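You operate a simulated robot arm through the tools that you are given. There is no shell and no other tool. Be economical: measure what you need, move in short steps, check, and stop when the job is done.

You run a simulated robot arm. Do the job below in one go: nothing can be reset, and whatever is moved stays where it is left.

JOB
Push the three square caps home on the square tubes of their colours.
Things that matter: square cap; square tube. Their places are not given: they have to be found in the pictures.

Only the result counts: the job must be done as asked and must still hold three seconds after the hand-in. Knocking over, shifting, dropping, spilling or breaking anything else fails it. Lids that push on must go on centred and level and be pressed home; caps that screw on are set level and turned clockwise until they are tight.

ROBOT AND FRAMES
A 7-joint arm with a two-finger parallel gripper, fixed in place. Base frame: the origin is at the foot of the arm, x ahead of it, y to its left, z up; the work surface is at about z = 0. Units: cm, degrees, N and s.
With the tool pointing down near the work surface it reaches from about 22 to 58 cm from the base axis. Its first joint turns from -66.0 to 66.0 degrees. Payload 2.5 kg.
The TCP is the grasp point between the finger pads, 2.3 cm short of the fingertips. In the tool frame z runs along the fingers and y along their closing line. Largest opening 9.4 cm; finger width 3.8, thickness 1; the body of the gripper, 5.4 by 9.6 cm, starts 3.9 cm behind the TCP.
Orientation is told as [roll, pitch, yaw] about the base's x, y, z axes, in that order, counted from this pose: with the fingers straight down and closing along the base's y, the tool's x points along the base's -x, its y along +y and its z along -z.

CONTROLS
- The arm moves only by the tool step_arm. Its argument "targets" is text: rows parted by semicolons, each of 7 numbers parted by spaces: the shift along the base's x, y, z in cm, then the turn, a rotation vector about the base's x, y, z in degrees, then the opening, from 0 (shut) to 1 (fully open). In form: dx dy dz ax ay az grip; .... A call has 1 to 8 rows; each row is the pose to reach, as a shift and turn from the pose commanded when the call began. Each row takes 0.2 s and may step no farther than 5 cm and 8.6 degrees from the row before; otherwise, or with a gripper value out of range, the whole call is refused. A pose out of reach is approached as far as the arm can. The call stops where the force on the tool passes 40 N (or 10 N more than at its start, if that is more) or the arm is blocked; 0.2 s more then pass. Each finger travels about 10.8 cm/s and halts on what it meets, pressing with about 21 N; the grip force reading is that of the motor and also rises with nothing between the fingers. The clock runs only during rows and for 0.2 s after the last one: add rows that repeat a pose to give the fingers time. It gives the time, the measured TCP pose, the force on the tool (base axes), the opening and the grip force at its end, in the units of the frame above (readings bear some noise), with the torque about the TCP (base axes, N m) and any sound that the robot's microphone picked up.
- Cameras (640 x 400 px; columns grow to the right, rows downward): "scene" is fixed at [13.07, -41.41, 55.03]; the picture's right is [0.73, -0.68, 0.00], its down [-0.35, -0.37, -0.86] and it looks along [0.59, 0.63, -0.51] (base axes); focal length 315 px, centre (320, 200). "wrist" rides on the gripper at [8.6, 1.6, -7.4] in the tool frame; the picture's right is [-0.18, 0.98, 0.00], its down [-0.58, -0.11, -0.81] and it looks along [-0.79, -0.15, 0.59] (tool axes); focal length 243 px, centre (320, 200).
- get_image(camera): a new picture of that camera. The clock stands still meanwhile.
- probe_pixels(camera, pixels): for up to 12 pixels [column, row] of the newest picture of that camera ("zoom" is the newest enlarged one), the place [x, y, z] in the base frame of the surface seen there, good to about 0.2 cm. The clock stands still meanwhile.
- enlarge(camera, box): a new picture of the part [left, top, right, bottom] of that camera's present view, enlarged. The clock stands still meanwhile.
- hand_in(): hands the job in; it is judged then, once.

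Work in short steps. Measure before you move; look again where a grasp or a placing could have gone wrong, and mend it. You have 80 turns and 54 pictures in all, those below and enlarged ones among them. Open the gripper and draw the arm clear of the work before you hand the job in, unless the task says otherwise; then end with one line.

The tools are called after ">>>" as a command line: name --argument value ..., lists and objects as JSON in quotes. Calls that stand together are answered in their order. step_arm: Moves the arm, as the interface text tells. Its arguments: {"type":"object","properties":{"targets":{"type":"string"}},"required":["targets"]} The other tools are called the same way: get_image (camera) takes a picture; probe_pixels (camera, pixels) gives the place of the surface under pixels of a picture; enlarge (camera, box) takes an enlarged picture of a part of a camera's view; hand_in () hands the job in.

At the start:

```text
clock: 0.0
ee_pos: [42.06, -17.88, 39.5]
tool_rot: [-0.1, -0.1, 0.0]
ft_force: [0.5, -0.5, -0.4]
torque: [-0.01, 0.06, 0.03]
finger_gap: 9.39
gripper_force: 0.0
```

scene: 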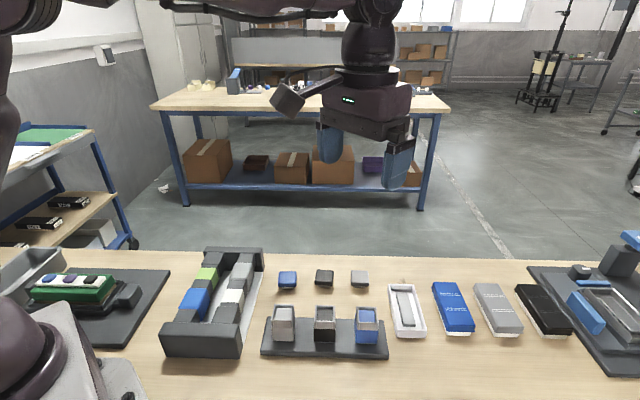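
wrist: 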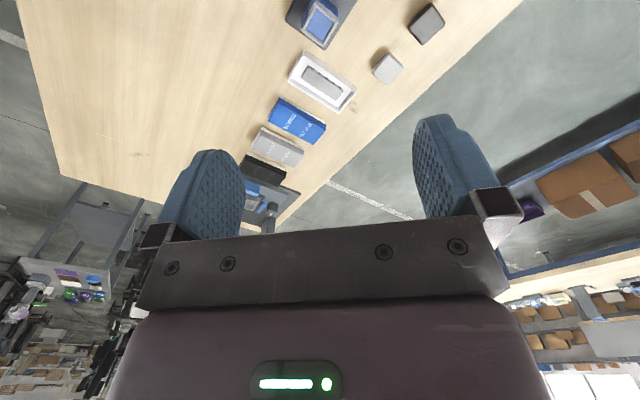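

The scene shows caps at about (287,280) blue, (324,277) black, (360,279) grey, and tubes at (284,322), (325,322), (366,325). I enlarge to see details.

>>> enlarge --camera "scene" --box '[250, 255, 410, 365]'

```text
3.64 times, centred on (330, 310) of scene
```

zoom: 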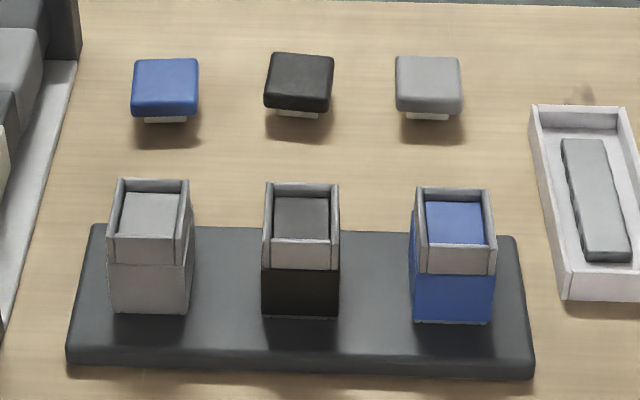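

The caps have white plugs underneath and the tubes are hollow at the top. I probe cap tops, tube rims and the base block.

>>> probe_pixels --camera "zoom" --pixels '[[138, 62], [197, 62], [193, 98], [135, 98], [271, 56], [331, 60], [326, 94], [267, 90], [400, 60], [457, 60], [459, 94], [399, 92]]'

>>> probe_pixels --camera "zoom" --pixels '[[120, 182], [186, 183], [184, 240], [112, 240], [269, 186], [336, 187], [337, 242], [265, 242], [418, 190], [489, 192], [493, 247], [416, 247]]'

>>> probe_pixels --camera "zoom" --pixels '[[150, 215], [300, 215], [455, 225], [220, 290], [165, 119], [298, 114], [428, 116], [165, 150], [375, 260], [560, 110], [150, 300], [450, 315]]'

```text
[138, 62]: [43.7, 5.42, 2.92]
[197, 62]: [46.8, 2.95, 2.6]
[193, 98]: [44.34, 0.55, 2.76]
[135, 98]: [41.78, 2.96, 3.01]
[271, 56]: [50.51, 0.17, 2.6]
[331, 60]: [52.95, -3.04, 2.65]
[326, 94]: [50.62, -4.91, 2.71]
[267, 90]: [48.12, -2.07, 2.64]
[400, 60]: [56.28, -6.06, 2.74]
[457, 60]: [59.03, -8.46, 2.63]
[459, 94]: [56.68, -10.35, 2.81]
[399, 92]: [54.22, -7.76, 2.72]
```

```text
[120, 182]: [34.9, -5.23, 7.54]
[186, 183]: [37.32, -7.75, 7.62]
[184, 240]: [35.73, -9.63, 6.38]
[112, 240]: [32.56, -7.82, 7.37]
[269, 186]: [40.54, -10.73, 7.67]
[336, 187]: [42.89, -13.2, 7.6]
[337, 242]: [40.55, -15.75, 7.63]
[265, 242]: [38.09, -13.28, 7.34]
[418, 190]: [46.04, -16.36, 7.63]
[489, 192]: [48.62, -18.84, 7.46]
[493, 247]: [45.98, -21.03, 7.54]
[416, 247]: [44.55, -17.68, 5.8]
```

```text
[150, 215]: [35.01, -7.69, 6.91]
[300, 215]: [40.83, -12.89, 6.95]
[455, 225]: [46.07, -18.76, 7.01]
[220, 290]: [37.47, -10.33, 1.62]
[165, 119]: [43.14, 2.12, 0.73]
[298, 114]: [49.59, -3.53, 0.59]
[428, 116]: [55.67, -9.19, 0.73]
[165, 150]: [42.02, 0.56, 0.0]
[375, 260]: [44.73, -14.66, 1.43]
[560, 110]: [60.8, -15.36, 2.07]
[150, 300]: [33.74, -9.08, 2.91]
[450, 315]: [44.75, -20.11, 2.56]
```

Caps look ~4 cm wide, tubes ~3.5 cm, both rotated about 45°. I swing above the blue cap with yaw -45 (closing across the row).

>>> step_arm --targets "0.27 2.6 -3.1 0 0 -5.6 1; 0.53 5.2 -6.2 0 0 -11.2 1; 0.8 7.8 -9.3 0 0 -16.8 1; 1.07 10.4 -12.4 0 0 -22.4 1; 1.33 13 -15.5 0 0 -28 1; 1.6 15.6 -18.6 0 0 -33.6 1; 1.87 18.2 -21.7 0 0 -39.2 1; 2.14 20.88 -24.5 0 0 -45 1"

>>> get_image --camera "wrist"

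>>> get_image --camera "scene"

```text
clock: 1.8
ee_pos: [44.25, 3.11, 15.05]
tool_rot: [0.0, -0.1, -45.2]
ft_force: [-0.1, 0.7, 0.5]
torque: [0.03, -0.01, -0.01]
finger_gap: 9.4
gripper_force: 0.1
```

```text
50 pictures are left
```

wrist: 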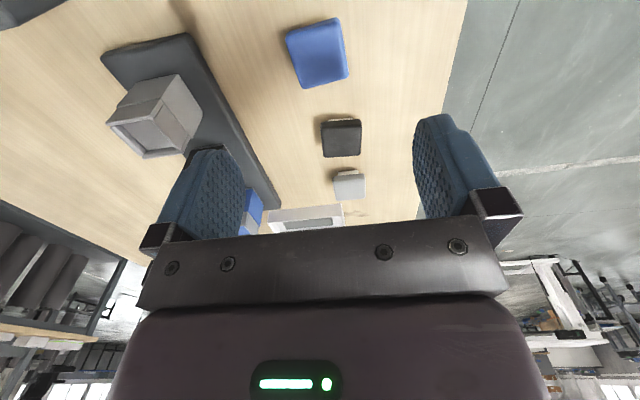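

```text
49 pictures are left
```

scene: 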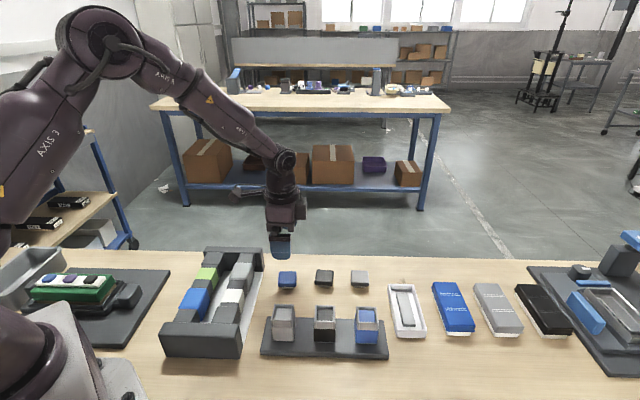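

The wrist view shows the blue cap at (317,53) close. I enlarge it and measure corners.

>>> enlarge --camera "wrist" --box '[240, 0, 400, 100]'

>>> probe_pixels --camera "wrist" --pixels '[[320, 53], [294, 55], [346, 50], [315, 22], [320, 84], [288, 34], [338, 22], [346, 76], [304, 86]]'

```text
4.00 times, centred on (320, 50) of wrist
```

zoom: 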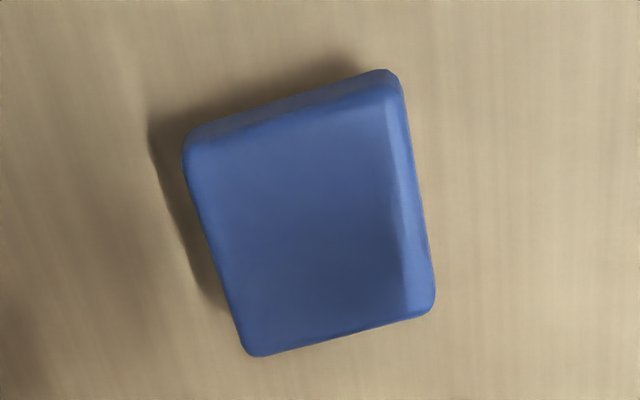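

```text
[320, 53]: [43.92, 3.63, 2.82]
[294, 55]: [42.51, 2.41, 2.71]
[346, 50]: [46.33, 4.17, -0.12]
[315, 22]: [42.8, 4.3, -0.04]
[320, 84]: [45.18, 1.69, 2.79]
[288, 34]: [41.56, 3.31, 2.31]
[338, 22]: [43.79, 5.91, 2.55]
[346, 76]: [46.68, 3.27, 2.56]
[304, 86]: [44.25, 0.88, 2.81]
```

Cap centre is about (44.07, 3.34) with top at 2.8 and yaw near -43. I descend to TCP z≈2.8 and close.

>>> step_arm --targets "-0.17 0.25 -4 0 0 2 1; -0.17 0.25 -8 0 0 2 1; -0.17 0.25 -11 0 0 2 1; -0.17 0.25 -12.2 0 0 2 1; -0.17 0.25 -12.2 0 0 2 1"

>>> enlarge --camera "scene" --box '[240, 220, 400, 320]'

```text
clock: 3.0
ee_pos: [43.9, 3.26, 2.75]
tool_rot: [-0.1, 0.0, -42.9]
ft_force: [-0.4, -0.4, 0.1]
torque: [0.0, 0.01, -0.01]
finger_gap: 9.39
gripper_force: 0.1
```

```text
4.00 times, centred on (320, 270) of scene
```

zoom: 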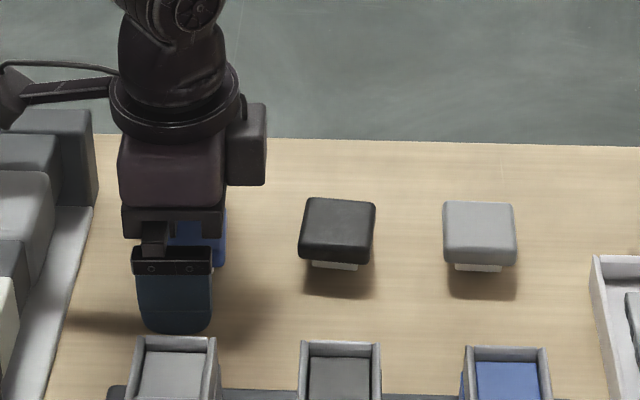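

The hand straddles the cap freely. I close and lift.

>>> step_arm --targets "0 0 0 0 0 0 0.6; 0 0 0 0 0 0 0.35; 0 0 0 0 0 0 0.25; 0 0 0 0 0 0 0.2; 0 0 0 0 0 0 0.2"

```text
clock: 4.2
ee_pos: [44.0, 3.29, 2.94]
tool_rot: [-0.1, 0.0, -43.0]
ft_force: [-0.2, 0.4, 0.4]
torque: [-0.02, 0.02, -0.01]
finger_gap: 4.12
gripper_force: 21.0
```

Gripped at 4.12 cm. I lift and carry over toward the blue tube at about (46.0,-18.7), staying high.

>>> step_arm --targets "0 0 4 0 0 0 0.2; 0 0 8 0 0 0 0.2; 0.4 -4 11 0 0 0 0.2; 0.8 -8.6 12 0 0 0 0.2; 1.2 -13 12 0 0 0 0.2; 1.6 -17.5 12 0 0 0 0.2; 1.97 -21.95 12 0 0 0 0.2; 1.97 -21.95 12 0 0 0 0.2"

>>> get_image --camera "wrist"

>>> enlarge --camera "scene" --box '[270, 240, 430, 340]'

```text
refused: row 3 steps farther than a row can; nothing moved
```

```text
46 pictures are left
```

wrist: 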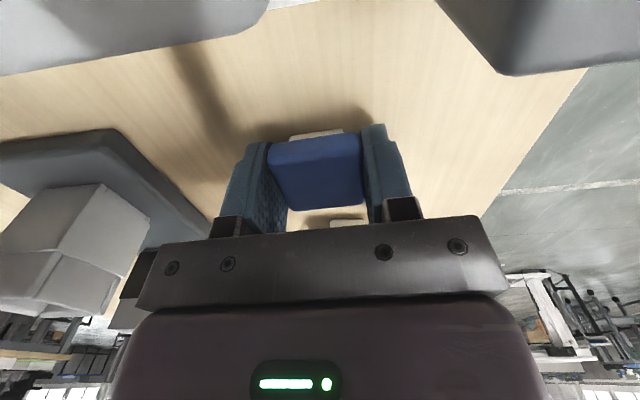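

```text
4.00 times, centred on (350, 290) of scene
```

zoom: 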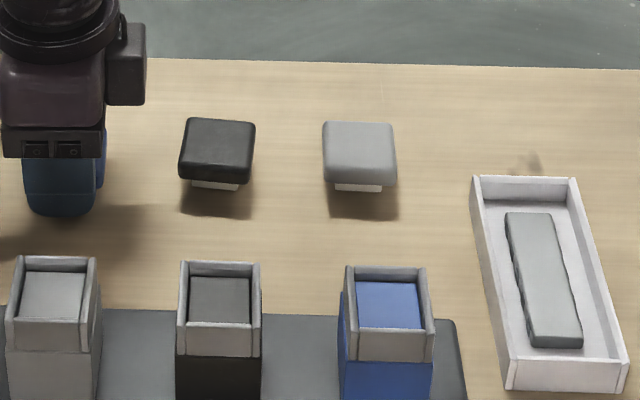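

The step was too long; nothing moved. I measure the cap's place in the hand first (top face corners near (268,148),(358,136),(365,203),(286,208)), then redo with shorter rows.

>>> probe_pixels --camera "wrist" --pixels '[[272, 150], [354, 139], [360, 200], [288, 205], [316, 172], [316, 145], [322, 206], [295, 137], [345, 222]]'

>>> step_arm --targets "0 0 4 0 0 0 0.2; 0 0 8 0 0 0 0.2; 0 -2 12 0 0 0 0.2; 0.3 -6 12 0 0 0 0.2; 0.6 -10 12 0 0 0 0.2; 1 -14 12 0 0 0 0.2; 1.4 -18 12 0 0 0 0.2; 1.97 -21.95 12 0 0 0 0.2"

>>> get_image --camera "wrist"

>>> enlarge --camera "scene" --box '[270, 240, 430, 340]'

```text
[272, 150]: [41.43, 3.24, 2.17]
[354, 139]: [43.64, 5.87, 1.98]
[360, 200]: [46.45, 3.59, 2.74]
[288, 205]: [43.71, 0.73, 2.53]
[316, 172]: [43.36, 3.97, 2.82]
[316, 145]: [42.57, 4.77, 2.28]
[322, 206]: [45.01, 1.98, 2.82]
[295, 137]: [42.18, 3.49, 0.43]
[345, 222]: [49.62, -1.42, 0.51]
```

```text
clock: 6.0
ee_pos: [46.09, -18.64, 14.64]
tool_rot: [0.0, 0.0, -42.9]
ft_force: [0.3, -0.2, -0.1]
torque: [-0.01, 0.02, 0.01]
finger_gap: 4.12
gripper_force: 20.9
```

```text
44 pictures are left
```

wrist: 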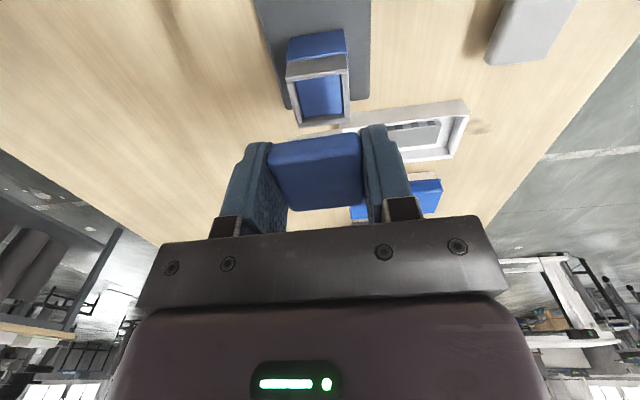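

```text
4.00 times, centred on (350, 290) of scene
```

zoom: 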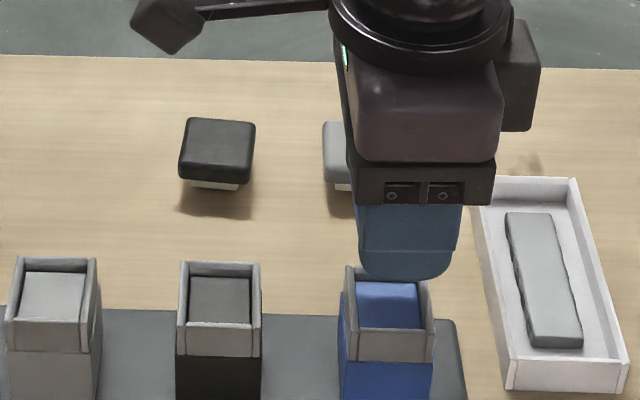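

The blue tube rim is at around (320,90) in the wrist view. I enlarge to measure rim and held cap together.

>>> enlarge --camera "wrist" --box '[220, 20, 420, 220]'

```text
2.00 times, centred on (320, 120) of wrist
```

zoom: 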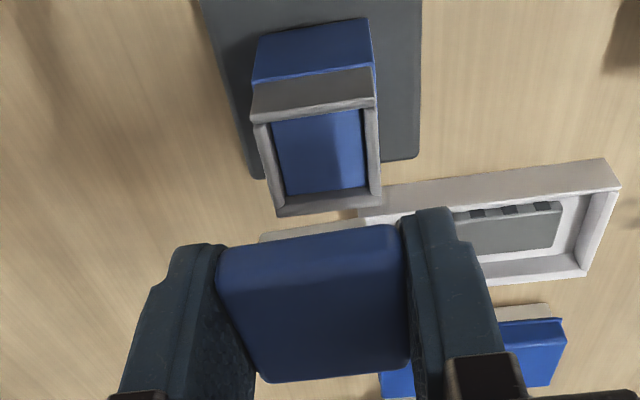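

Rim corners in zoom: (253,118), (375,103), (379,200), (278,211). I probe slightly inside the rim edges, and the cap in hand.

>>> probe_pixels --camera "zoom" --pixels '[[256, 119], [373, 105], [377, 198], [280, 209], [315, 112], [330, 203], [267, 165], [373, 150], [320, 150], [318, 242], [330, 378], [312, 300]]'

>>> probe_pixels --camera "zoom" --pixels '[[257, 85], [372, 65], [228, 250], [392, 230], [402, 364], [268, 378], [285, 130], [355, 120], [362, 180], [292, 188], [262, 238], [310, 232]]'

```text
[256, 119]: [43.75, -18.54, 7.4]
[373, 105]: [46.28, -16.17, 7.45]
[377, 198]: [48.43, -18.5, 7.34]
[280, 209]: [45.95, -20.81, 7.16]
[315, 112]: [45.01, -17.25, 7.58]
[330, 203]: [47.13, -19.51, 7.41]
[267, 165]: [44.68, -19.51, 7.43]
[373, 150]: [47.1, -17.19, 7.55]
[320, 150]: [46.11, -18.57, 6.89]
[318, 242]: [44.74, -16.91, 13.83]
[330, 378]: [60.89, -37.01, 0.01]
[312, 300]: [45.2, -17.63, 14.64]
```

```text
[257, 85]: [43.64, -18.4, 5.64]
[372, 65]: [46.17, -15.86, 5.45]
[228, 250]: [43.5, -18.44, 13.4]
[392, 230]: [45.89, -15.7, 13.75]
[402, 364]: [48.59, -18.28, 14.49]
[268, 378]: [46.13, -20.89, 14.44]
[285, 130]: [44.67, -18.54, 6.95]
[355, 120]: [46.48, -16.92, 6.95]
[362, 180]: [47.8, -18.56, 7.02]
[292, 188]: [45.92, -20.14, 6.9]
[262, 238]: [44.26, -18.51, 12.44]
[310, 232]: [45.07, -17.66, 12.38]
```

Working through the geometry: the tube's yaw is about -45.6°, and the cap is almost aligned (shift ≈ (-0.04,-0.09)). I turn -2.6° and descend to about 0.6 cm above the rim for a look.

>>> step_arm --targets "-0.04 -0.09 -1.5 0 0 -2.6 0.2; -0.04 -0.09 -3 0 0 -2.6 0.2; -0.04 -0.09 -3.8 0 0 -2.6 0.2"

>>> enlarge --camera "wrist" --box '[220, 60, 420, 220]'

>>> enlarge --camera "scene" --box '[326, 275, 406, 325]'

```text
clock: 6.8
ee_pos: [45.93, -18.56, 11.05]
tool_rot: [0.0, 0.0, -45.6]
ft_force: [0.0, 0.5, -0.9]
torque: [0.01, 0.05, 0.03]
finger_gap: 4.13
gripper_force: 21.0
```

```text
2.50 times, centred on (320, 140) of wrist
```

zoom: 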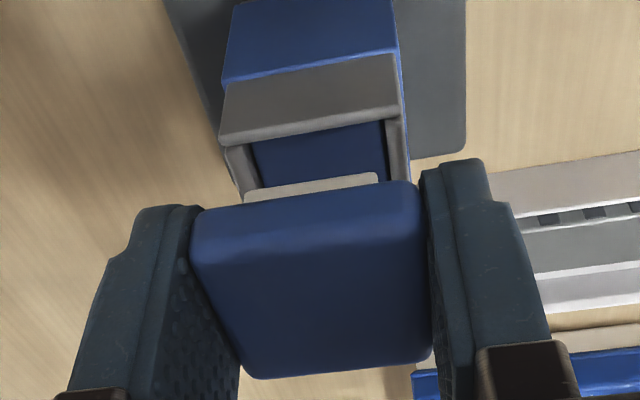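

```text
8.00 times, centred on (366, 300) of scene
```

zoom: 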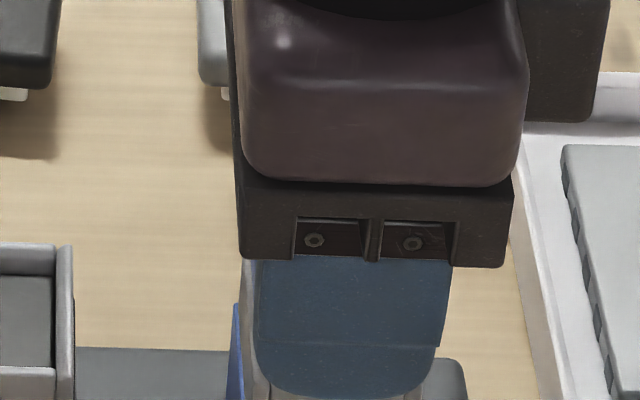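

Rim and plug are both visible in the wrist zoom (rim near edge (221,137)-(398,108); plug lower edge (246,192)-(377,174)). I probe them for comparison (fresh wrist zoom first).

>>> enlarge --camera "wrist" --box '[260, 90, 380, 165]'

```text
5.33 times, centred on (320, 128) of wrist
```

zoom: 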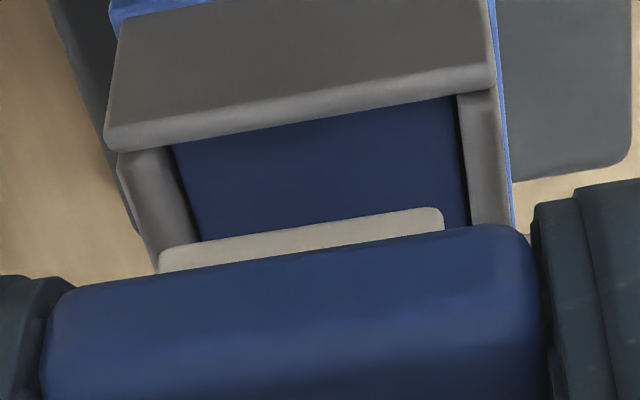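

>>> probe_pixels --camera "zoom" --pixels '[[164, 258], [300, 236], [438, 216], [120, 138], [300, 107], [485, 76], [185, 160], [455, 110], [155, 180], [487, 140], [300, 255], [300, 150]]'

```text
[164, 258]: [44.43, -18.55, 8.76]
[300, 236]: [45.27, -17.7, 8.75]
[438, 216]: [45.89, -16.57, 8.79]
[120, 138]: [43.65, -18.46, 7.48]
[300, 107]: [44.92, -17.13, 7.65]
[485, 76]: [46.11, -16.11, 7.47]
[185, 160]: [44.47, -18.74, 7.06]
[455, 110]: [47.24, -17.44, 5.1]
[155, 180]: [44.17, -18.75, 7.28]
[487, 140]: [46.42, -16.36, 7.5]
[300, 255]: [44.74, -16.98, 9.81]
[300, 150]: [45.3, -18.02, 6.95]
```

Plug and rim are aligned to ~0.1 cm (e exact, d offset ≈0.07). I shift (-0.05,+0.05) and descend gently into the tube, watching the force.

>>> step_arm --targets "-0.05 0.05 -0.5 0 0 0 0.2; -0.05 0.05 -0.9 0 0 0 0.2; -0.05 0.05 -1.1 0 0 0 0.2; -0.05 0.05 -1.3 0 0 0 0.2; -0.05 0.05 -1.5 0 0 0 0.2"

```text
clock: 8.0
ee_pos: [45.97, -18.69, 9.54]
tool_rot: [0.1, 0.0, -45.5]
ft_force: [2.5, 4.9, 2.0]
torque: [0.08, -0.06, 0.08]
finger_gap: 4.12
gripper_force: 21.2
```

Plug is entering with a side force of ~5 N along +y/+x; I ease 0.05 cm that way and go on down.

>>> step_arm --targets "0.03 0.05 0 0 0 0 0.2; 0.03 0.05 -0.2 0 0 0 0.2; 0.03 0.05 -0.4 0 0 0 0.2; 0.03 0.05 -0.6 0 0 0 0.2"

```text
clock: 9.0
ee_pos: [45.92, -18.47, 8.85]
tool_rot: [0.0, 0.0, -45.6]
ft_force: [0.2, 8.8, 9.0]
torque: [0.09, -0.11, 0.16]
finger_gap: 4.12
gripper_force: 20.5
```

Going in (z 8.9, Fz 9 N) with side force in +y; I shift another 0.08 in y and look.

>>> step_arm --targets "0 0.08 0 0 0 0 0.2; 0 0.08 0 0 0 0 0.2"

>>> enlarge --camera "wrist" --box '[240, 90, 400, 190]'

>>> enlarge --camera "scene" --box '[316, 280, 412, 340]'

```text
clock: 9.6
ee_pos: [45.98, -18.49, 8.96]
tool_rot: [0.0, 0.0, -45.6]
ft_force: [3.0, 4.3, 9.0]
torque: [0.28, 0.05, 0.27]
finger_gap: 4.12
gripper_force: 20.9
```

```text
4.00 times, centred on (320, 140) of wrist
```

zoom: 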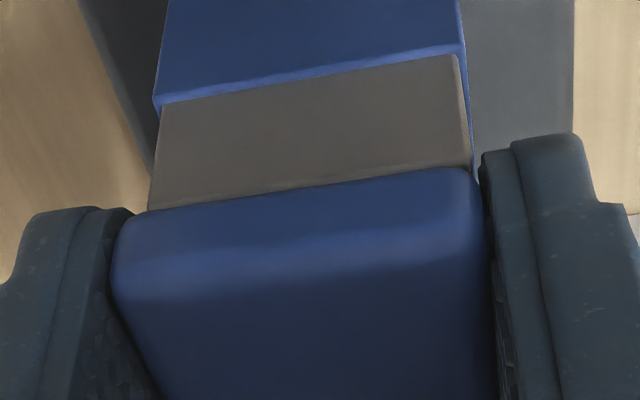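

```text
6.67 times, centred on (364, 310) of scene
```

zoom: 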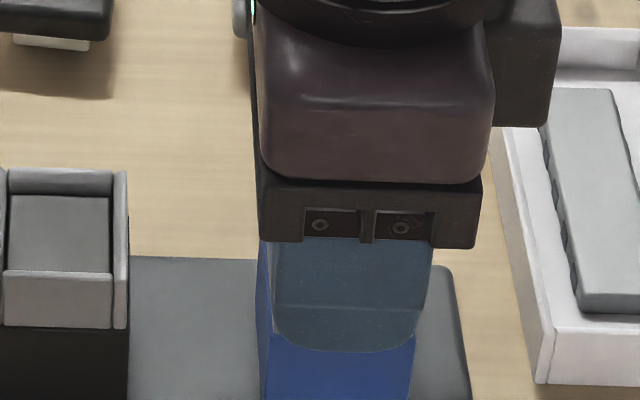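

The cap sits centred over the tube, close to home. I press on until the force stops it.

>>> step_arm --targets "0 0.03 -0.15 0 0 0 0.2; 0 0.03 -0.3 0 0 0 0.2; 0 0.03 -0.5 0 0 0 0.2; 0 0.03 -0.7 0 0 0 0.2; 0 0.03 -0.9 0 0 0 0.2; 0 0.03 -1.1 0 0 0 0.2"

```text
clock: 11.0
ee_pos: [45.91, -18.43, 7.96]
tool_rot: [0.0, -0.1, -45.7]
ft_force: [-3.5, -1.7, 22.5]
torque: [0.1, -0.15, 0.18]
finger_gap: 4.12
gripper_force: 21.0
```

It went down to z 7.96 with 22 N; I check whether the cap moved with the hand or slipped.

>>> enlarge --camera "wrist" --box '[240, 90, 400, 190]'

>>> probe_pixels --camera "zoom" --pixels '[[300, 350], [300, 300], [300, 240], [300, 200], [300, 180], [300, 150], [300, 100], [180, 300], [450, 300]]'

```text
4.00 times, centred on (320, 140) of wrist
```

zoom: 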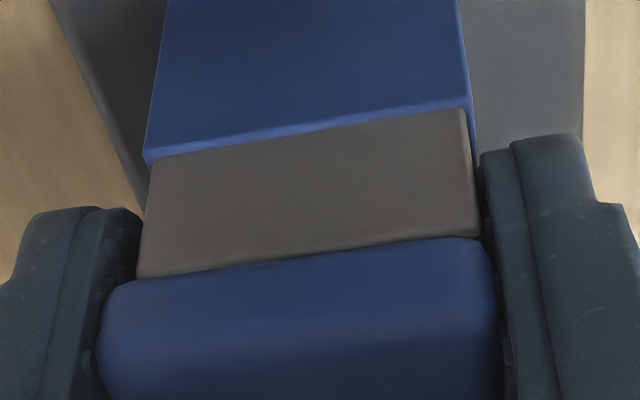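

```text
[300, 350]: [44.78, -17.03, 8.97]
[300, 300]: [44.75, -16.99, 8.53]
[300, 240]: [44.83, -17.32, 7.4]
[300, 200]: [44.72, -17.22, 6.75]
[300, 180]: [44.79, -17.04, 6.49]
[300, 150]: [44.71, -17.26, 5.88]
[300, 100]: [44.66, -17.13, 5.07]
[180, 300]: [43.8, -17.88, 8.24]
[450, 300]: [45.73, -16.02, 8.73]
```

The cap slipped in the fingers at the end, so it likely met resistance near the rim. I open, rise, and look at the seat.

>>> step_arm --targets "0 0 0 0 0 0 0.5; 0 0 0 0 0 0 0.7; 0 0 0 0 0 0 0.7; 0 0 4 0 0 0 0.7; -3 3 8 0 0 0 0.7; -6 6 8 0 0 0 0.7; -8 8.5 8 0 0 0 0.5"

>>> enlarge --camera "scene" --box '[316, 285, 412, 345]'

>>> get_image --camera "wrist"

```text
refused: row 5 steps farther than a row can; nothing moved
```

```text
6.67 times, centred on (364, 315) of scene
```

zoom: 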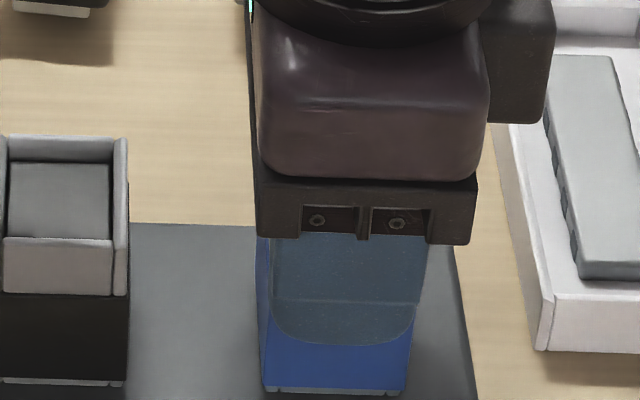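

```text
34 pictures are left
```

wrist: 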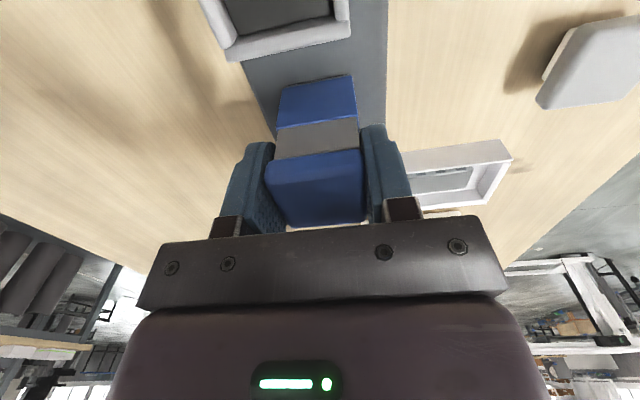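

Row too long again; nothing moved. Redo with shorter rows, going up and back toward the black tube side.

>>> step_arm --targets "0 0 0 0 0 0 0.5; 0 0 0 0 0 0 0.7; 0 0 0 0 0 0 0.7; 0 0 4 0 0 0 0.7; 0 0 8 0 0 0 0.7; -3 3 9 0 0 0 0.7; -6 6 9 0 0 0 0.4; -8 8 9 0 0 0 0.2"

```text
clock: 12.8
ee_pos: [37.9, -10.36, 16.73]
tool_rot: [0.1, 0.0, -45.6]
ft_force: [-0.1, 0.8, 0.1]
torque: [0.01, 0.01, 0.0]
finger_gap: 1.88
gripper_force: 0.2
```

>>> enlarge --camera "scene" --box '[316, 285, 412, 345]'

```text
6.67 times, centred on (364, 315) of scene
```

zoom: 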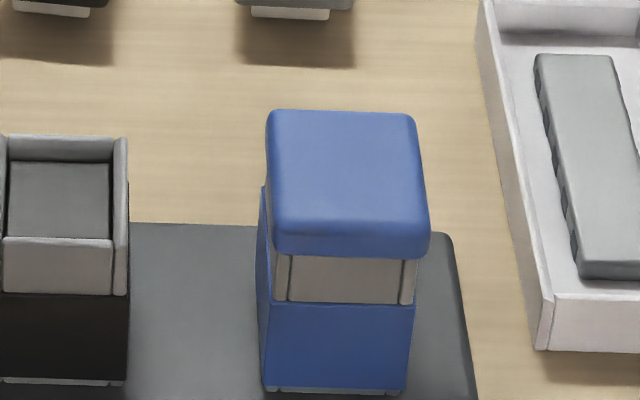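

The blue cap appears centred and about on the rim. I probe its top for level and height.

>>> probe_pixels --camera "zoom" --pixels '[[285, 125], [405, 128], [415, 225], [285, 220], [345, 175], [345, 250], [345, 262], [340, 290]]'

```text
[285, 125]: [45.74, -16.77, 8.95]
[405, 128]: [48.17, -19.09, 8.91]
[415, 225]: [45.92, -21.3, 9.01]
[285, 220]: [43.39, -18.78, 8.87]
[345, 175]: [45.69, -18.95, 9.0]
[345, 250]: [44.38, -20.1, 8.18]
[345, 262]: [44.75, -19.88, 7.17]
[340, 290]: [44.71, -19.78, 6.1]
```

Top is level at z≈8.95. I shut the fingers, go above the cap centre and press down until the force stop.

>>> step_arm --targets "3 -3 0 0 0 0 0; 6 -6 0 0 0 0 0; 8 -8 0 0 0 0 0; 8 -8 -2.5 0 0 0 0; 8 -8 -5 0 0 0 0; 8 -8 -5.4 0 0 0 0; 8 -8 -5.8 0 0 0 0; 8 -8 -6.2 0 0 0 0"

>>> step_arm --targets "0 0 -0.3 0 0 0 0; 0 0 -0.6 0 0 0 0; 0 0 -0.9 0 0 0 0; 0 0 -1.2 0 0 0 0; 0 0 -1.5 0 0 0 0; 0 0 -1.8 0 0 0 0"

```text
clock: 14.5
ee_pos: [45.98, -18.55, 11.28]
tool_rot: [0.1, -0.1, -45.6]
ft_force: [-2.9, 1.2, 6.2]
torque: [0.02, 0.13, -0.01]
finger_gap: 0.01
gripper_force: 21.1
stopped in row 8: the force on the tool passed its limit at 47 N (the readings are from after the stop); the commanded pose is now the measured one
```

```text
clock: 15.0
ee_pos: [45.94, -18.53, 11.39]
tool_rot: [0.1, -0.2, -45.6]
ft_force: [-2.8, 1.1, 7.0]
torque: [0.07, 0.1, 0.05]
finger_gap: 0.0
gripper_force: 20.9
stopped in row 2: the force on the tool passed its limit at 46 N (the readings are from after the stop); the commanded pose is now the measured one
```

The press stopped at ~46 N without any movement (tip 9.0), so it seems to be at a hard stop. I rise and inspect for a gap under the cap from the wrist, ending over the next cap (black).

>>> step_arm --targets "0 0 3 0 0 0 0; -1.5 1.5 6 0 0 0 0.2; -4.5 4.5 6 0 0 0 0.4; -7.5 7.5 5 0 0 0 0.4; -10.5 10.5 4 0 0 0 0.4"

>>> get_image --camera "wrist"

```text
clock: 16.2
ee_pos: [35.55, -8.1, 15.29]
tool_rot: [0.1, -0.2, -45.6]
ft_force: [0.4, -0.4, 0.1]
torque: [0.03, -0.01, 0.01]
finger_gap: 3.76
gripper_force: 0.1
```

```text
32 pictures are left
```

wrist: 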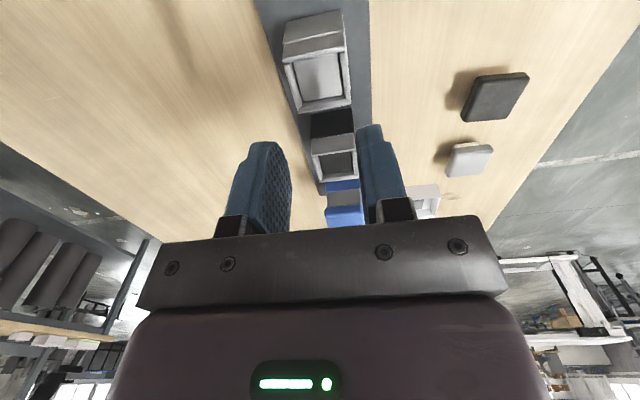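

I enlarge the blue cap on its tube at (345,205).

>>> enlarge --camera "wrist" --box '[309, 172, 389, 222]'

>>> probe_pixels --camera "zoom" --pixels '[[260, 130], [260, 150], [260, 165], [260, 180], [260, 195], [260, 205], [260, 215], [260, 230], [260, 250], [260, 280], [260, 320]]'

```text
8.00 times, centred on (349, 197) of wrist
```

zoom: 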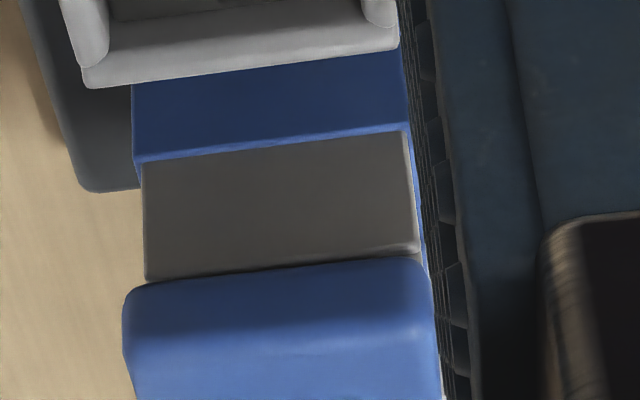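

```text
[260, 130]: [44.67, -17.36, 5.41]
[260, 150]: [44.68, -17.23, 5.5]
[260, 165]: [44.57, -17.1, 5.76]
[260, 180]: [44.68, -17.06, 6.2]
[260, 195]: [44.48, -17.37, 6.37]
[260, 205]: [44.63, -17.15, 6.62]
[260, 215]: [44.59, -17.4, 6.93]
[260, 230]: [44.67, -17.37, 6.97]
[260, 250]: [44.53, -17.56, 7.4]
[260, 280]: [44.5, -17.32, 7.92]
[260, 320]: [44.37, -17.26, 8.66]
```

No gap: the cap body bottom meets the rim at z≈7.6, so blue is home. Next I hover over the black cap near (50.4,-2.2).

>>> step_arm --targets "3.75 1.5 0 0 0 0 0.6; 7.5 3 0 0 0 1 0.8; 11.2 4.4 0 0 0 2 1; 15 5.8 -0.5 0 0 2.6 1"

>>> enlarge --camera "wrist" --box '[240, 0, 400, 100]'

```text
clock: 17.2
ee_pos: [50.48, -2.32, 14.51]
tool_rot: [-0.1, -0.1, -43.0]
ft_force: [-0.1, -0.7, -0.5]
torque: [0.02, 0.05, -0.03]
finger_gap: 9.39
gripper_force: 0.0
```

```text
4.00 times, centred on (320, 50) of wrist
```

zoom: 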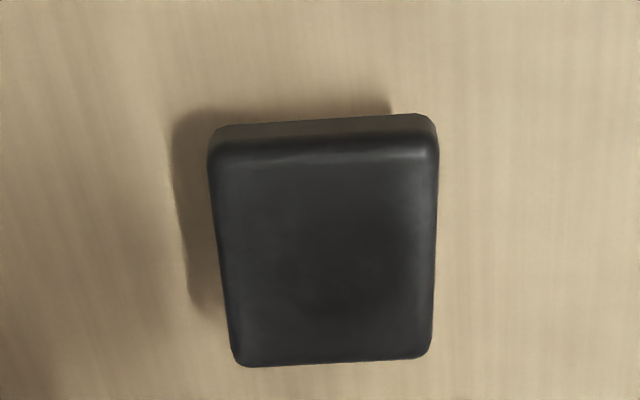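

I probe the black cap's corners.

>>> probe_pixels --camera "zoom" --pixels '[[214, 152], [434, 142], [428, 348], [240, 358], [325, 250], [325, 155], [335, 355], [226, 255], [432, 245]]'

```text
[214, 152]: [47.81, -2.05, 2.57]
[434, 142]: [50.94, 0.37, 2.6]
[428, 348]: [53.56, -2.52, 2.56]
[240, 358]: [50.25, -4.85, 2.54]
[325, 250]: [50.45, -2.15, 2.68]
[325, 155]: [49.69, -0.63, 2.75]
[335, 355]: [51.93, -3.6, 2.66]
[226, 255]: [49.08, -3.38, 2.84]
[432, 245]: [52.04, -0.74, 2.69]
```

Black cap centre ≈(50.62,-2.25), yaw ≈-50. I turn -7°, descend, check z and close.

>>> step_arm --targets "0.18 -0.02 -4 0 0 -7 1; 0.18 -0.02 -8 0 0 -7 1; 0.18 -0.02 -10.5 0 0 -7 1; 0.18 -0.02 -11.7 0 0 -7 1; 0.18 -0.02 -11.7 0 0 -7 1"

```text
clock: 18.4
ee_pos: [50.62, -2.36, 3.09]
tool_rot: [0.1, -0.2, -50.0]
ft_force: [0.3, 0.3, 0.1]
torque: [0.0, -0.02, -0.02]
finger_gap: 9.37
gripper_force: 0.1
```

At z 3.09; lower 0.25 and close.

>>> step_arm --targets "0 0 -0.25 0 0.1 0 0.8; 0 0 -0.25 0 0.1 0 0.5; 0 0 -0.25 0 0.1 0 0.35; 0 0 -0.25 0 0.1 0 0.2; 0 0 -0.25 0 0.1 0 0.2; 0 0 -0.25 0 0.1 0 0.2"

```text
clock: 19.8
ee_pos: [50.63, -2.48, 2.83]
tool_rot: [0.1, -0.1, -50.0]
ft_force: [0.2, 0.6, 0.3]
torque: [-0.02, 0.02, 0.0]
finger_gap: 4.14
gripper_force: 21.2
```

Gripped at 4.14. I lift and carry to above the black tube (predicted centre (40.35,-13.0)), yaw to -45.6.

>>> step_arm --targets "0 0 4 0 0 0 0.2; 0 0 8 0 0 0 0.2; -1 -1 11 0 0 1 0.2; -3.5 -3.6 11 0 0 2 0.2; -6 -6.3 11 0 0 3 0.2; -8.4 -9 11 0 0 4.4 0.2; -10.27 -10.75 9.5 0 0 4.4 0.2; -10.27 -10.75 8.5 0 0 4.4 0.2"

>>> enlarge --camera "wrist" --box '[260, 90, 380, 165]'

```text
clock: 21.6
ee_pos: [40.21, -13.18, 11.42]
tool_rot: [0.1, -0.1, -45.7]
ft_force: [-0.5, 0.6, 0.1]
torque: [0.0, -0.01, 0.01]
finger_gap: 4.11
gripper_force: 21.0
```

```text
5.33 times, centred on (320, 128) of wrist
```

zoom: 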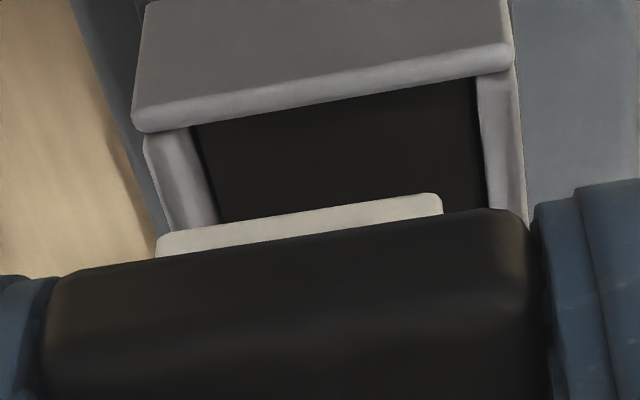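

Plug at (157–442) and rim at (132–513) in zoom: the tube lies a bit to the +e side. I probe as before.

>>> probe_pixels --camera "zoom" --pixels '[[163, 246], [300, 219], [436, 203], [147, 119], [320, 90], [503, 57], [320, 80], [320, 97], [160, 170], [505, 130], [460, 150], [300, 150]]'

```text
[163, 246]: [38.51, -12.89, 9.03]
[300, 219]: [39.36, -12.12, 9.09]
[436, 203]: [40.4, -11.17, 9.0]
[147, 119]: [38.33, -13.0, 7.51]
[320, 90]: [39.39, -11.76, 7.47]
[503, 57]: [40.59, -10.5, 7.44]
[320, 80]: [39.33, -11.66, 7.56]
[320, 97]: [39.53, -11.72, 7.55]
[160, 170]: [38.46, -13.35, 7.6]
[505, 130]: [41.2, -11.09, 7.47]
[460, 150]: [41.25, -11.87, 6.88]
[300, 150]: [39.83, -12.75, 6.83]
```

Needed shift: ≈+0.15 along d and +0.25 along e → (0.28,0.07). I apply it and start insertion gently.

>>> step_arm --targets "0.28 0.07 -0.5 0 0 0 0.2; 0.28 0.07 -1 0 0 0 0.2; 0.28 0.07 -1.3 0 0 0 0.2; 0.28 0.07 -1.5 0 0 0 0.2; 0.28 0.07 -1.7 0 0 0 0.2; 0.28 0.07 -1.8 0 0 0 0.2"

```text
clock: 23.0
ee_pos: [40.68, -12.91, 9.58]
tool_rot: [0.1, 0.0, -45.5]
ft_force: [-0.5, -0.6, 1.0]
torque: [-0.03, -0.01, 0.02]
finger_gap: 4.13
gripper_force: 20.7
```

No side force at z 9.6. I continue down slowly.

>>> step_arm --targets "0 0 -0.2 0 0 0 0.2; 0 0 -0.4 0 0 0 0.2; 0 0 -0.6 0 0 0 0.2; 0 0 -0.8 0 0 0 0.2"

```text
clock: 24.0
ee_pos: [40.81, -13.03, 8.83]
tool_rot: [0.1, -0.2, -45.6]
ft_force: [-5.1, -0.5, 17.3]
torque: [-0.03, 0.06, 0.01]
finger_gap: 4.17
gripper_force: 20.8
```

Fz 17 N, -5 N in x. I ease -0.08 in x and look before pressing on.

>>> step_arm --targets "-0.08 0 0 0 0 0 0.2; -0.08 0 0 0 0 0 0.2"

>>> enlarge --camera "wrist" --box '[240, 90, 400, 190]'

```text
clock: 24.6
ee_pos: [40.69, -12.99, 8.61]
tool_rot: [0.3, -0.3, -45.6]
ft_force: [3.4, -3.7, 14.9]
torque: [-0.02, 0.01, -0.03]
finger_gap: 4.11
gripper_force: 21.1
```

```text
4.00 times, centred on (320, 140) of wrist
```

zoom: 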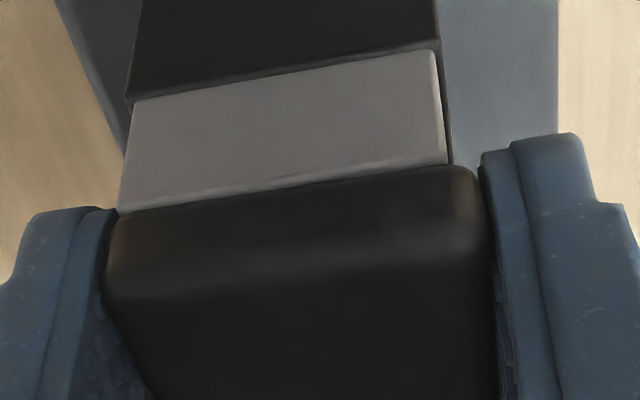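

The cap went in without slipping; it's ~0.1 off toward +e within the clearance. I nudge (-0.03,-0.09) and press down.

>>> step_arm --targets "-0.03 -0.09 0 0 0 0 0.2; -0.03 -0.09 -0.2 0 0 0 0.2; -0.03 -0.09 -0.4 0 0 0 0.2; -0.03 -0.09 -0.6 0 0 0 0.2; -0.03 -0.09 -0.8 0 0 0 0.2"

>>> enlarge --camera "wrist" --box '[240, 90, 400, 190]'

```text
clock: 25.8
ee_pos: [40.7, -12.9, 7.96]
tool_rot: [0.2, -0.1, -45.6]
ft_force: [8.8, 9.4, 16.7]
torque: [0.07, -0.01, -0.05]
finger_gap: 4.09
gripper_force: 21.0
```

```text
4.00 times, centred on (320, 140) of wrist
```

zoom: 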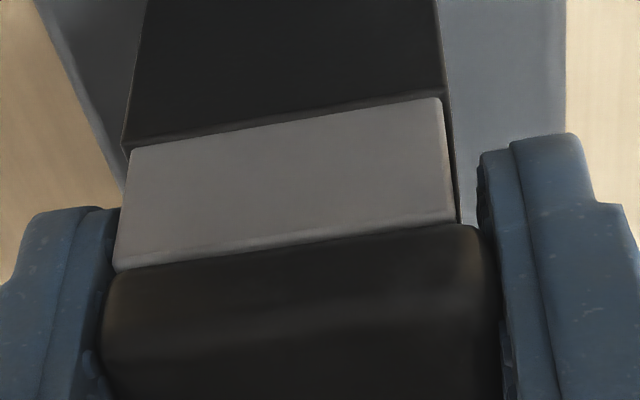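

Side force +13 N along +e shows the original position was freer; I undo the nudge, release and rise to look.

>>> step_arm --targets "0.05 0.07 0 0 0 0 0.2; 0.05 0.07 0 0 0 0 0.5; 0.05 0.07 0 0 0 0 0.7; 0.05 0.07 0 0 0 0 0.7; 0.05 0.07 4 0 0 0 0.7; 0.05 0.07 8 0 0 0 0.7; -3 3 9 0 0 0 0.4; -6 6 8 0 0 0 0.3"

>>> enlarge --camera "scene" --box '[286, 285, 414, 345]'

>>> get_image --camera "wrist"

```text
clock: 27.6
ee_pos: [34.59, -7.21, 15.95]
tool_rot: [-0.1, -0.1, -45.5]
ft_force: [0.4, 0.1, -0.1]
torque: [0.0, 0.01, 0.02]
finger_gap: 2.82
gripper_force: 0.1
```

```text
5.00 times, centred on (350, 315) of scene
```

zoom: 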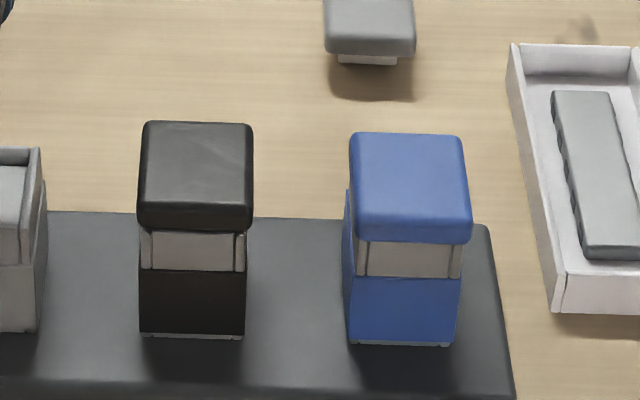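

```text
25 pictures are left
```

wrist: 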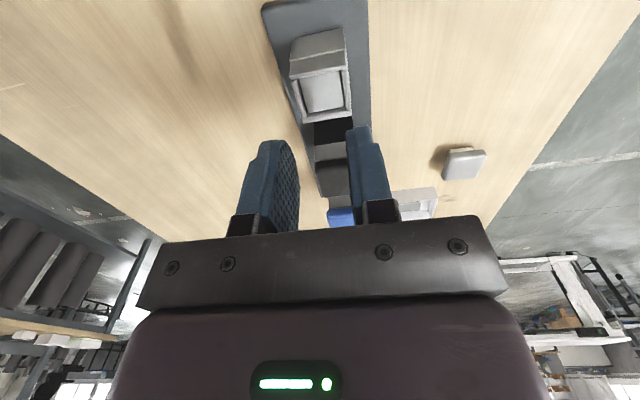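

Both look level; the black shows a slightly taller band. I probe its top and body edges.

>>> probe_pixels --camera "zoom" --pixels '[[150, 130], [242, 132], [244, 205], [146, 202], [195, 165], [195, 222], [195, 236], [410, 185], [362, 145], [455, 145], [460, 220], [362, 218]]'

```text
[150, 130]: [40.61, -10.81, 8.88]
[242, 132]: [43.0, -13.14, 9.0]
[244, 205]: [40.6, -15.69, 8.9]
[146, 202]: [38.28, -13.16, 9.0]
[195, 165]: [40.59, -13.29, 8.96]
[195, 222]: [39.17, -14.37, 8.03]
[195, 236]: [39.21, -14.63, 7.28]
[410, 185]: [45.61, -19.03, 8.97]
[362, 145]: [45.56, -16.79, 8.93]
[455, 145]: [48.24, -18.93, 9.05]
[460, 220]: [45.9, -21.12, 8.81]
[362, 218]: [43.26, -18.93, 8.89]
```

Both tops sit at z≈8.95 and level. I enlarge the wrist view of the black cap to check lateral centring.

>>> enlarge --camera "wrist" --box '[285, 140, 381, 200]'

```text
6.67 times, centred on (333, 170) of wrist
```

zoom: 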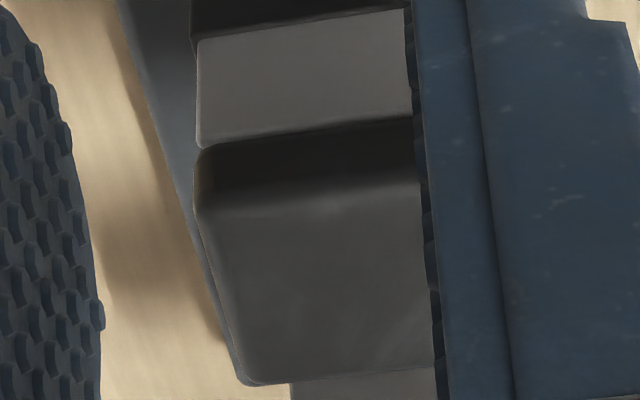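

The black cap is nearly flush on the left (-e side): it is off ~0.2 toward +e, while blue is centred. I return, regrip the cap where it was, and look at forces.

>>> step_arm --targets "3 -3 0.5 0 0 0 0.7; 6.05 -5.93 0 0 0 0 0.7; 6.05 -5.93 -4 0 0 0 0.7; 6.05 -5.93 -7.5 0 0 0 0.7; 6.05 -5.93 -7.5 0 0 0 0.35; 6.05 -5.93 -7.5 0 0 0 0.2; 6.05 -5.93 -7.5 0 0 0 0.2"

>>> step_arm --targets "0 0 0.3 0 0 0 0.2; 0 0 0.6 0 0 0 0.2; 0 0 0.9 0 0 0 0.2; 0 0 0.9 0 0 0 0.2"

>>> enlarge --camera "wrist" --box '[260, 90, 380, 165]'

```text
clock: 29.2
ee_pos: [40.8, -12.94, 8.5]
tool_rot: [0.2, -0.2, -45.5]
ft_force: [14.3, 9.5, -10.2]
torque: [0.17, 0.07, -0.1]
finger_gap: 4.11
gripper_force: 21.1
```

```text
clock: 30.2
ee_pos: [40.64, -13.02, 9.36]
tool_rot: [0.0, 0.0, -45.5]
ft_force: [-0.3, 0.3, -0.1]
torque: [0.0, 0.0, -0.03]
finger_gap: 4.11
gripper_force: 21.0
```

```text
5.33 times, centred on (320, 128) of wrist
```

zoom: 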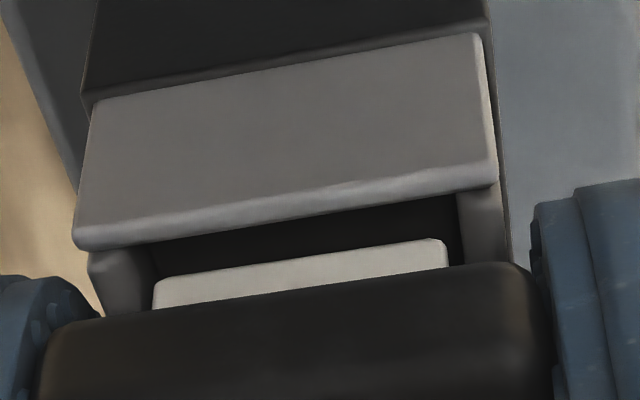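

The cap came up freely with the hand (zero force), plug visible at the mouth. I probe plug and rim again.

>>> probe_pixels --camera "zoom" --pixels '[[160, 290], [300, 268], [440, 246], [300, 280], [90, 236], [300, 205], [485, 172], [130, 265], [480, 210], [300, 240], [450, 225], [180, 260]]'

```text
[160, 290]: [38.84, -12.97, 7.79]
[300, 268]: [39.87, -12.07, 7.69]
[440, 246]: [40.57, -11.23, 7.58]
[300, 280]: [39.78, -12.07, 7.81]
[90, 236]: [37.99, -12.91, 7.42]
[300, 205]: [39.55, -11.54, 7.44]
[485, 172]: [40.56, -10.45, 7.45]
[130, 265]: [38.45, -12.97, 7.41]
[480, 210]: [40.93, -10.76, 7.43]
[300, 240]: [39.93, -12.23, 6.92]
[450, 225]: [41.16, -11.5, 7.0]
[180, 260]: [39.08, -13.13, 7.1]
```

Plug and rim agree in e to ~0.03; d wants about -0.13. I shift (-0.11,+0.07) and reinsert, watching the side force.

>>> step_arm --targets "-0.11 0.07 0 0 0 0 0.2; -0.11 0.07 -0.2 0 0 0 0.2; -0.11 0.07 -0.4 0 0 0 0.2; -0.11 0.07 -0.6 0 0 0 0.2"

```text
clock: 31.2
ee_pos: [40.48, -12.86, 8.8]
tool_rot: [0.0, -0.1, -45.6]
ft_force: [0.0, 0.4, -0.1]
torque: [0.07, 0.01, -0.04]
finger_gap: 4.13
gripper_force: 21.1
```

Free of force at z 8.8. Continue down in small steps.

>>> step_arm --targets "0 0 -0.15 0 0 0 0.2; 0 0 -0.3 0 0 0 0.2; 0 0 -0.45 0 0 0 0.2"

```text
clock: 32.0
ee_pos: [40.46, -13.06, 8.18]
tool_rot: [0.1, -0.2, -45.6]
ft_force: [-7.4, 0.2, 16.5]
torque: [-0.02, 0.07, 0.02]
finger_gap: 4.19
gripper_force: 21.2
```

Contact at the expected seat height, side force -7 N in x. I ease (-0.06, 0) and look.

>>> step_arm --targets "-0.06 0 0 0 0 0 0.2; -0.06 0 0 0 0 0 0.2"

>>> enlarge --camera "wrist" --box '[260, 105, 380, 180]'

```text
clock: 32.6
ee_pos: [40.59, -12.92, 8.27]
tool_rot: [0.1, -0.4, -45.6]
ft_force: [-2.5, -2.1, 14.7]
torque: [-0.01, 0.06, -0.01]
finger_gap: 4.13
gripper_force: 20.3
```

```text
5.33 times, centred on (320, 142) of wrist
```

zoom: 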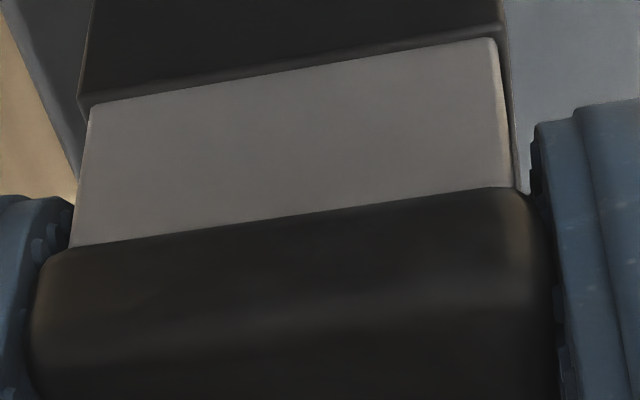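

Now balanced (rim 70–518, cap 33–550). I press a little more, then release and rise.

>>> step_arm --targets "-0.02 -0.02 -0.15 0 0 0 0.2; -0.02 -0.02 -0.3 0 0 0 0.2; -0.02 -0.02 -0.3 0 0 0 0.2"

>>> step_arm --targets "0 0 0 0 0 0 0.5; 0 0 0 0 0 0 0.7; 0 0 0 0 0 0 0.7; 0 0 4 0 0 0 0.5; 0 0 6 0 0 0 0.2; 0 0 6 0 0 0 0; 0 0 6 0 0 0 0"

>>> enlarge --camera "wrist" --box '[260, 40, 380, 115]'

```text
clock: 33.4
ee_pos: [40.41, -12.92, 8.11]
tool_rot: [0.0, -0.2, -45.7]
ft_force: [1.3, -1.3, 17.1]
torque: [0.01, -0.02, -0.03]
finger_gap: 4.08
gripper_force: 20.5
```

```text
clock: 35.0
ee_pos: [40.42, -12.98, 13.99]
tool_rot: [0.2, -0.1, -45.6]
ft_force: [-0.3, -1.0, 0.1]
torque: [-0.01, 0.01, 0.01]
finger_gap: 0.0
gripper_force: 20.4
```

```text
5.33 times, centred on (320, 78) of wrist
```

zoom: 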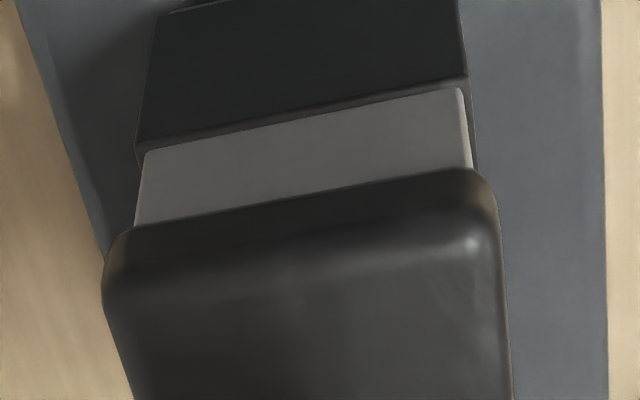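

Centred. Now press with shut fingers: TCP from 14.0 down to about 11.2 until the force stop.

>>> step_arm --targets "0 0 -2.2 0 0 0 0; 0 0 -2.6 0 0 0 0; 0 0 -3 0 0 0 0; 0 0 -3.4 0 0 0 0; 0 0 -3.8 0 0 0 0; 0 0 -4.2 0 0 0 0"

>>> step_arm --targets "0 0 -0.3 0 0 0 0; 0 0 -0.6 0 0 0 0; 0 0 -0.9 0 0 0 0; 0 0 -1.2 0 0 0 0; 0 0 -1.5 0 0 0 0"

```text
clock: 35.8
ee_pos: [40.41, -12.88, 11.32]
tool_rot: [0.0, 0.0, -45.6]
ft_force: [-2.8, 0.5, 7.1]
torque: [0.02, 0.08, 0.01]
finger_gap: 0.0
gripper_force: 21.2
stopped in row 3: the force on the tool passed its limit at 49 N (the readings are from after the stop); the commanded pose is now the measured one
```

```text
clock: 36.2
ee_pos: [40.45, -13.0, 11.31]
tool_rot: [0.0, 0.1, -45.6]
ft_force: [-2.1, 0.1, 5.8]
torque: [0.02, 0.08, 0.01]
finger_gap: 0.03
gripper_force: 20.8
stopped in row 2: the force on the tool passed its limit at 48 N (the readings are from after the stop); the commanded pose is now the measured one
```

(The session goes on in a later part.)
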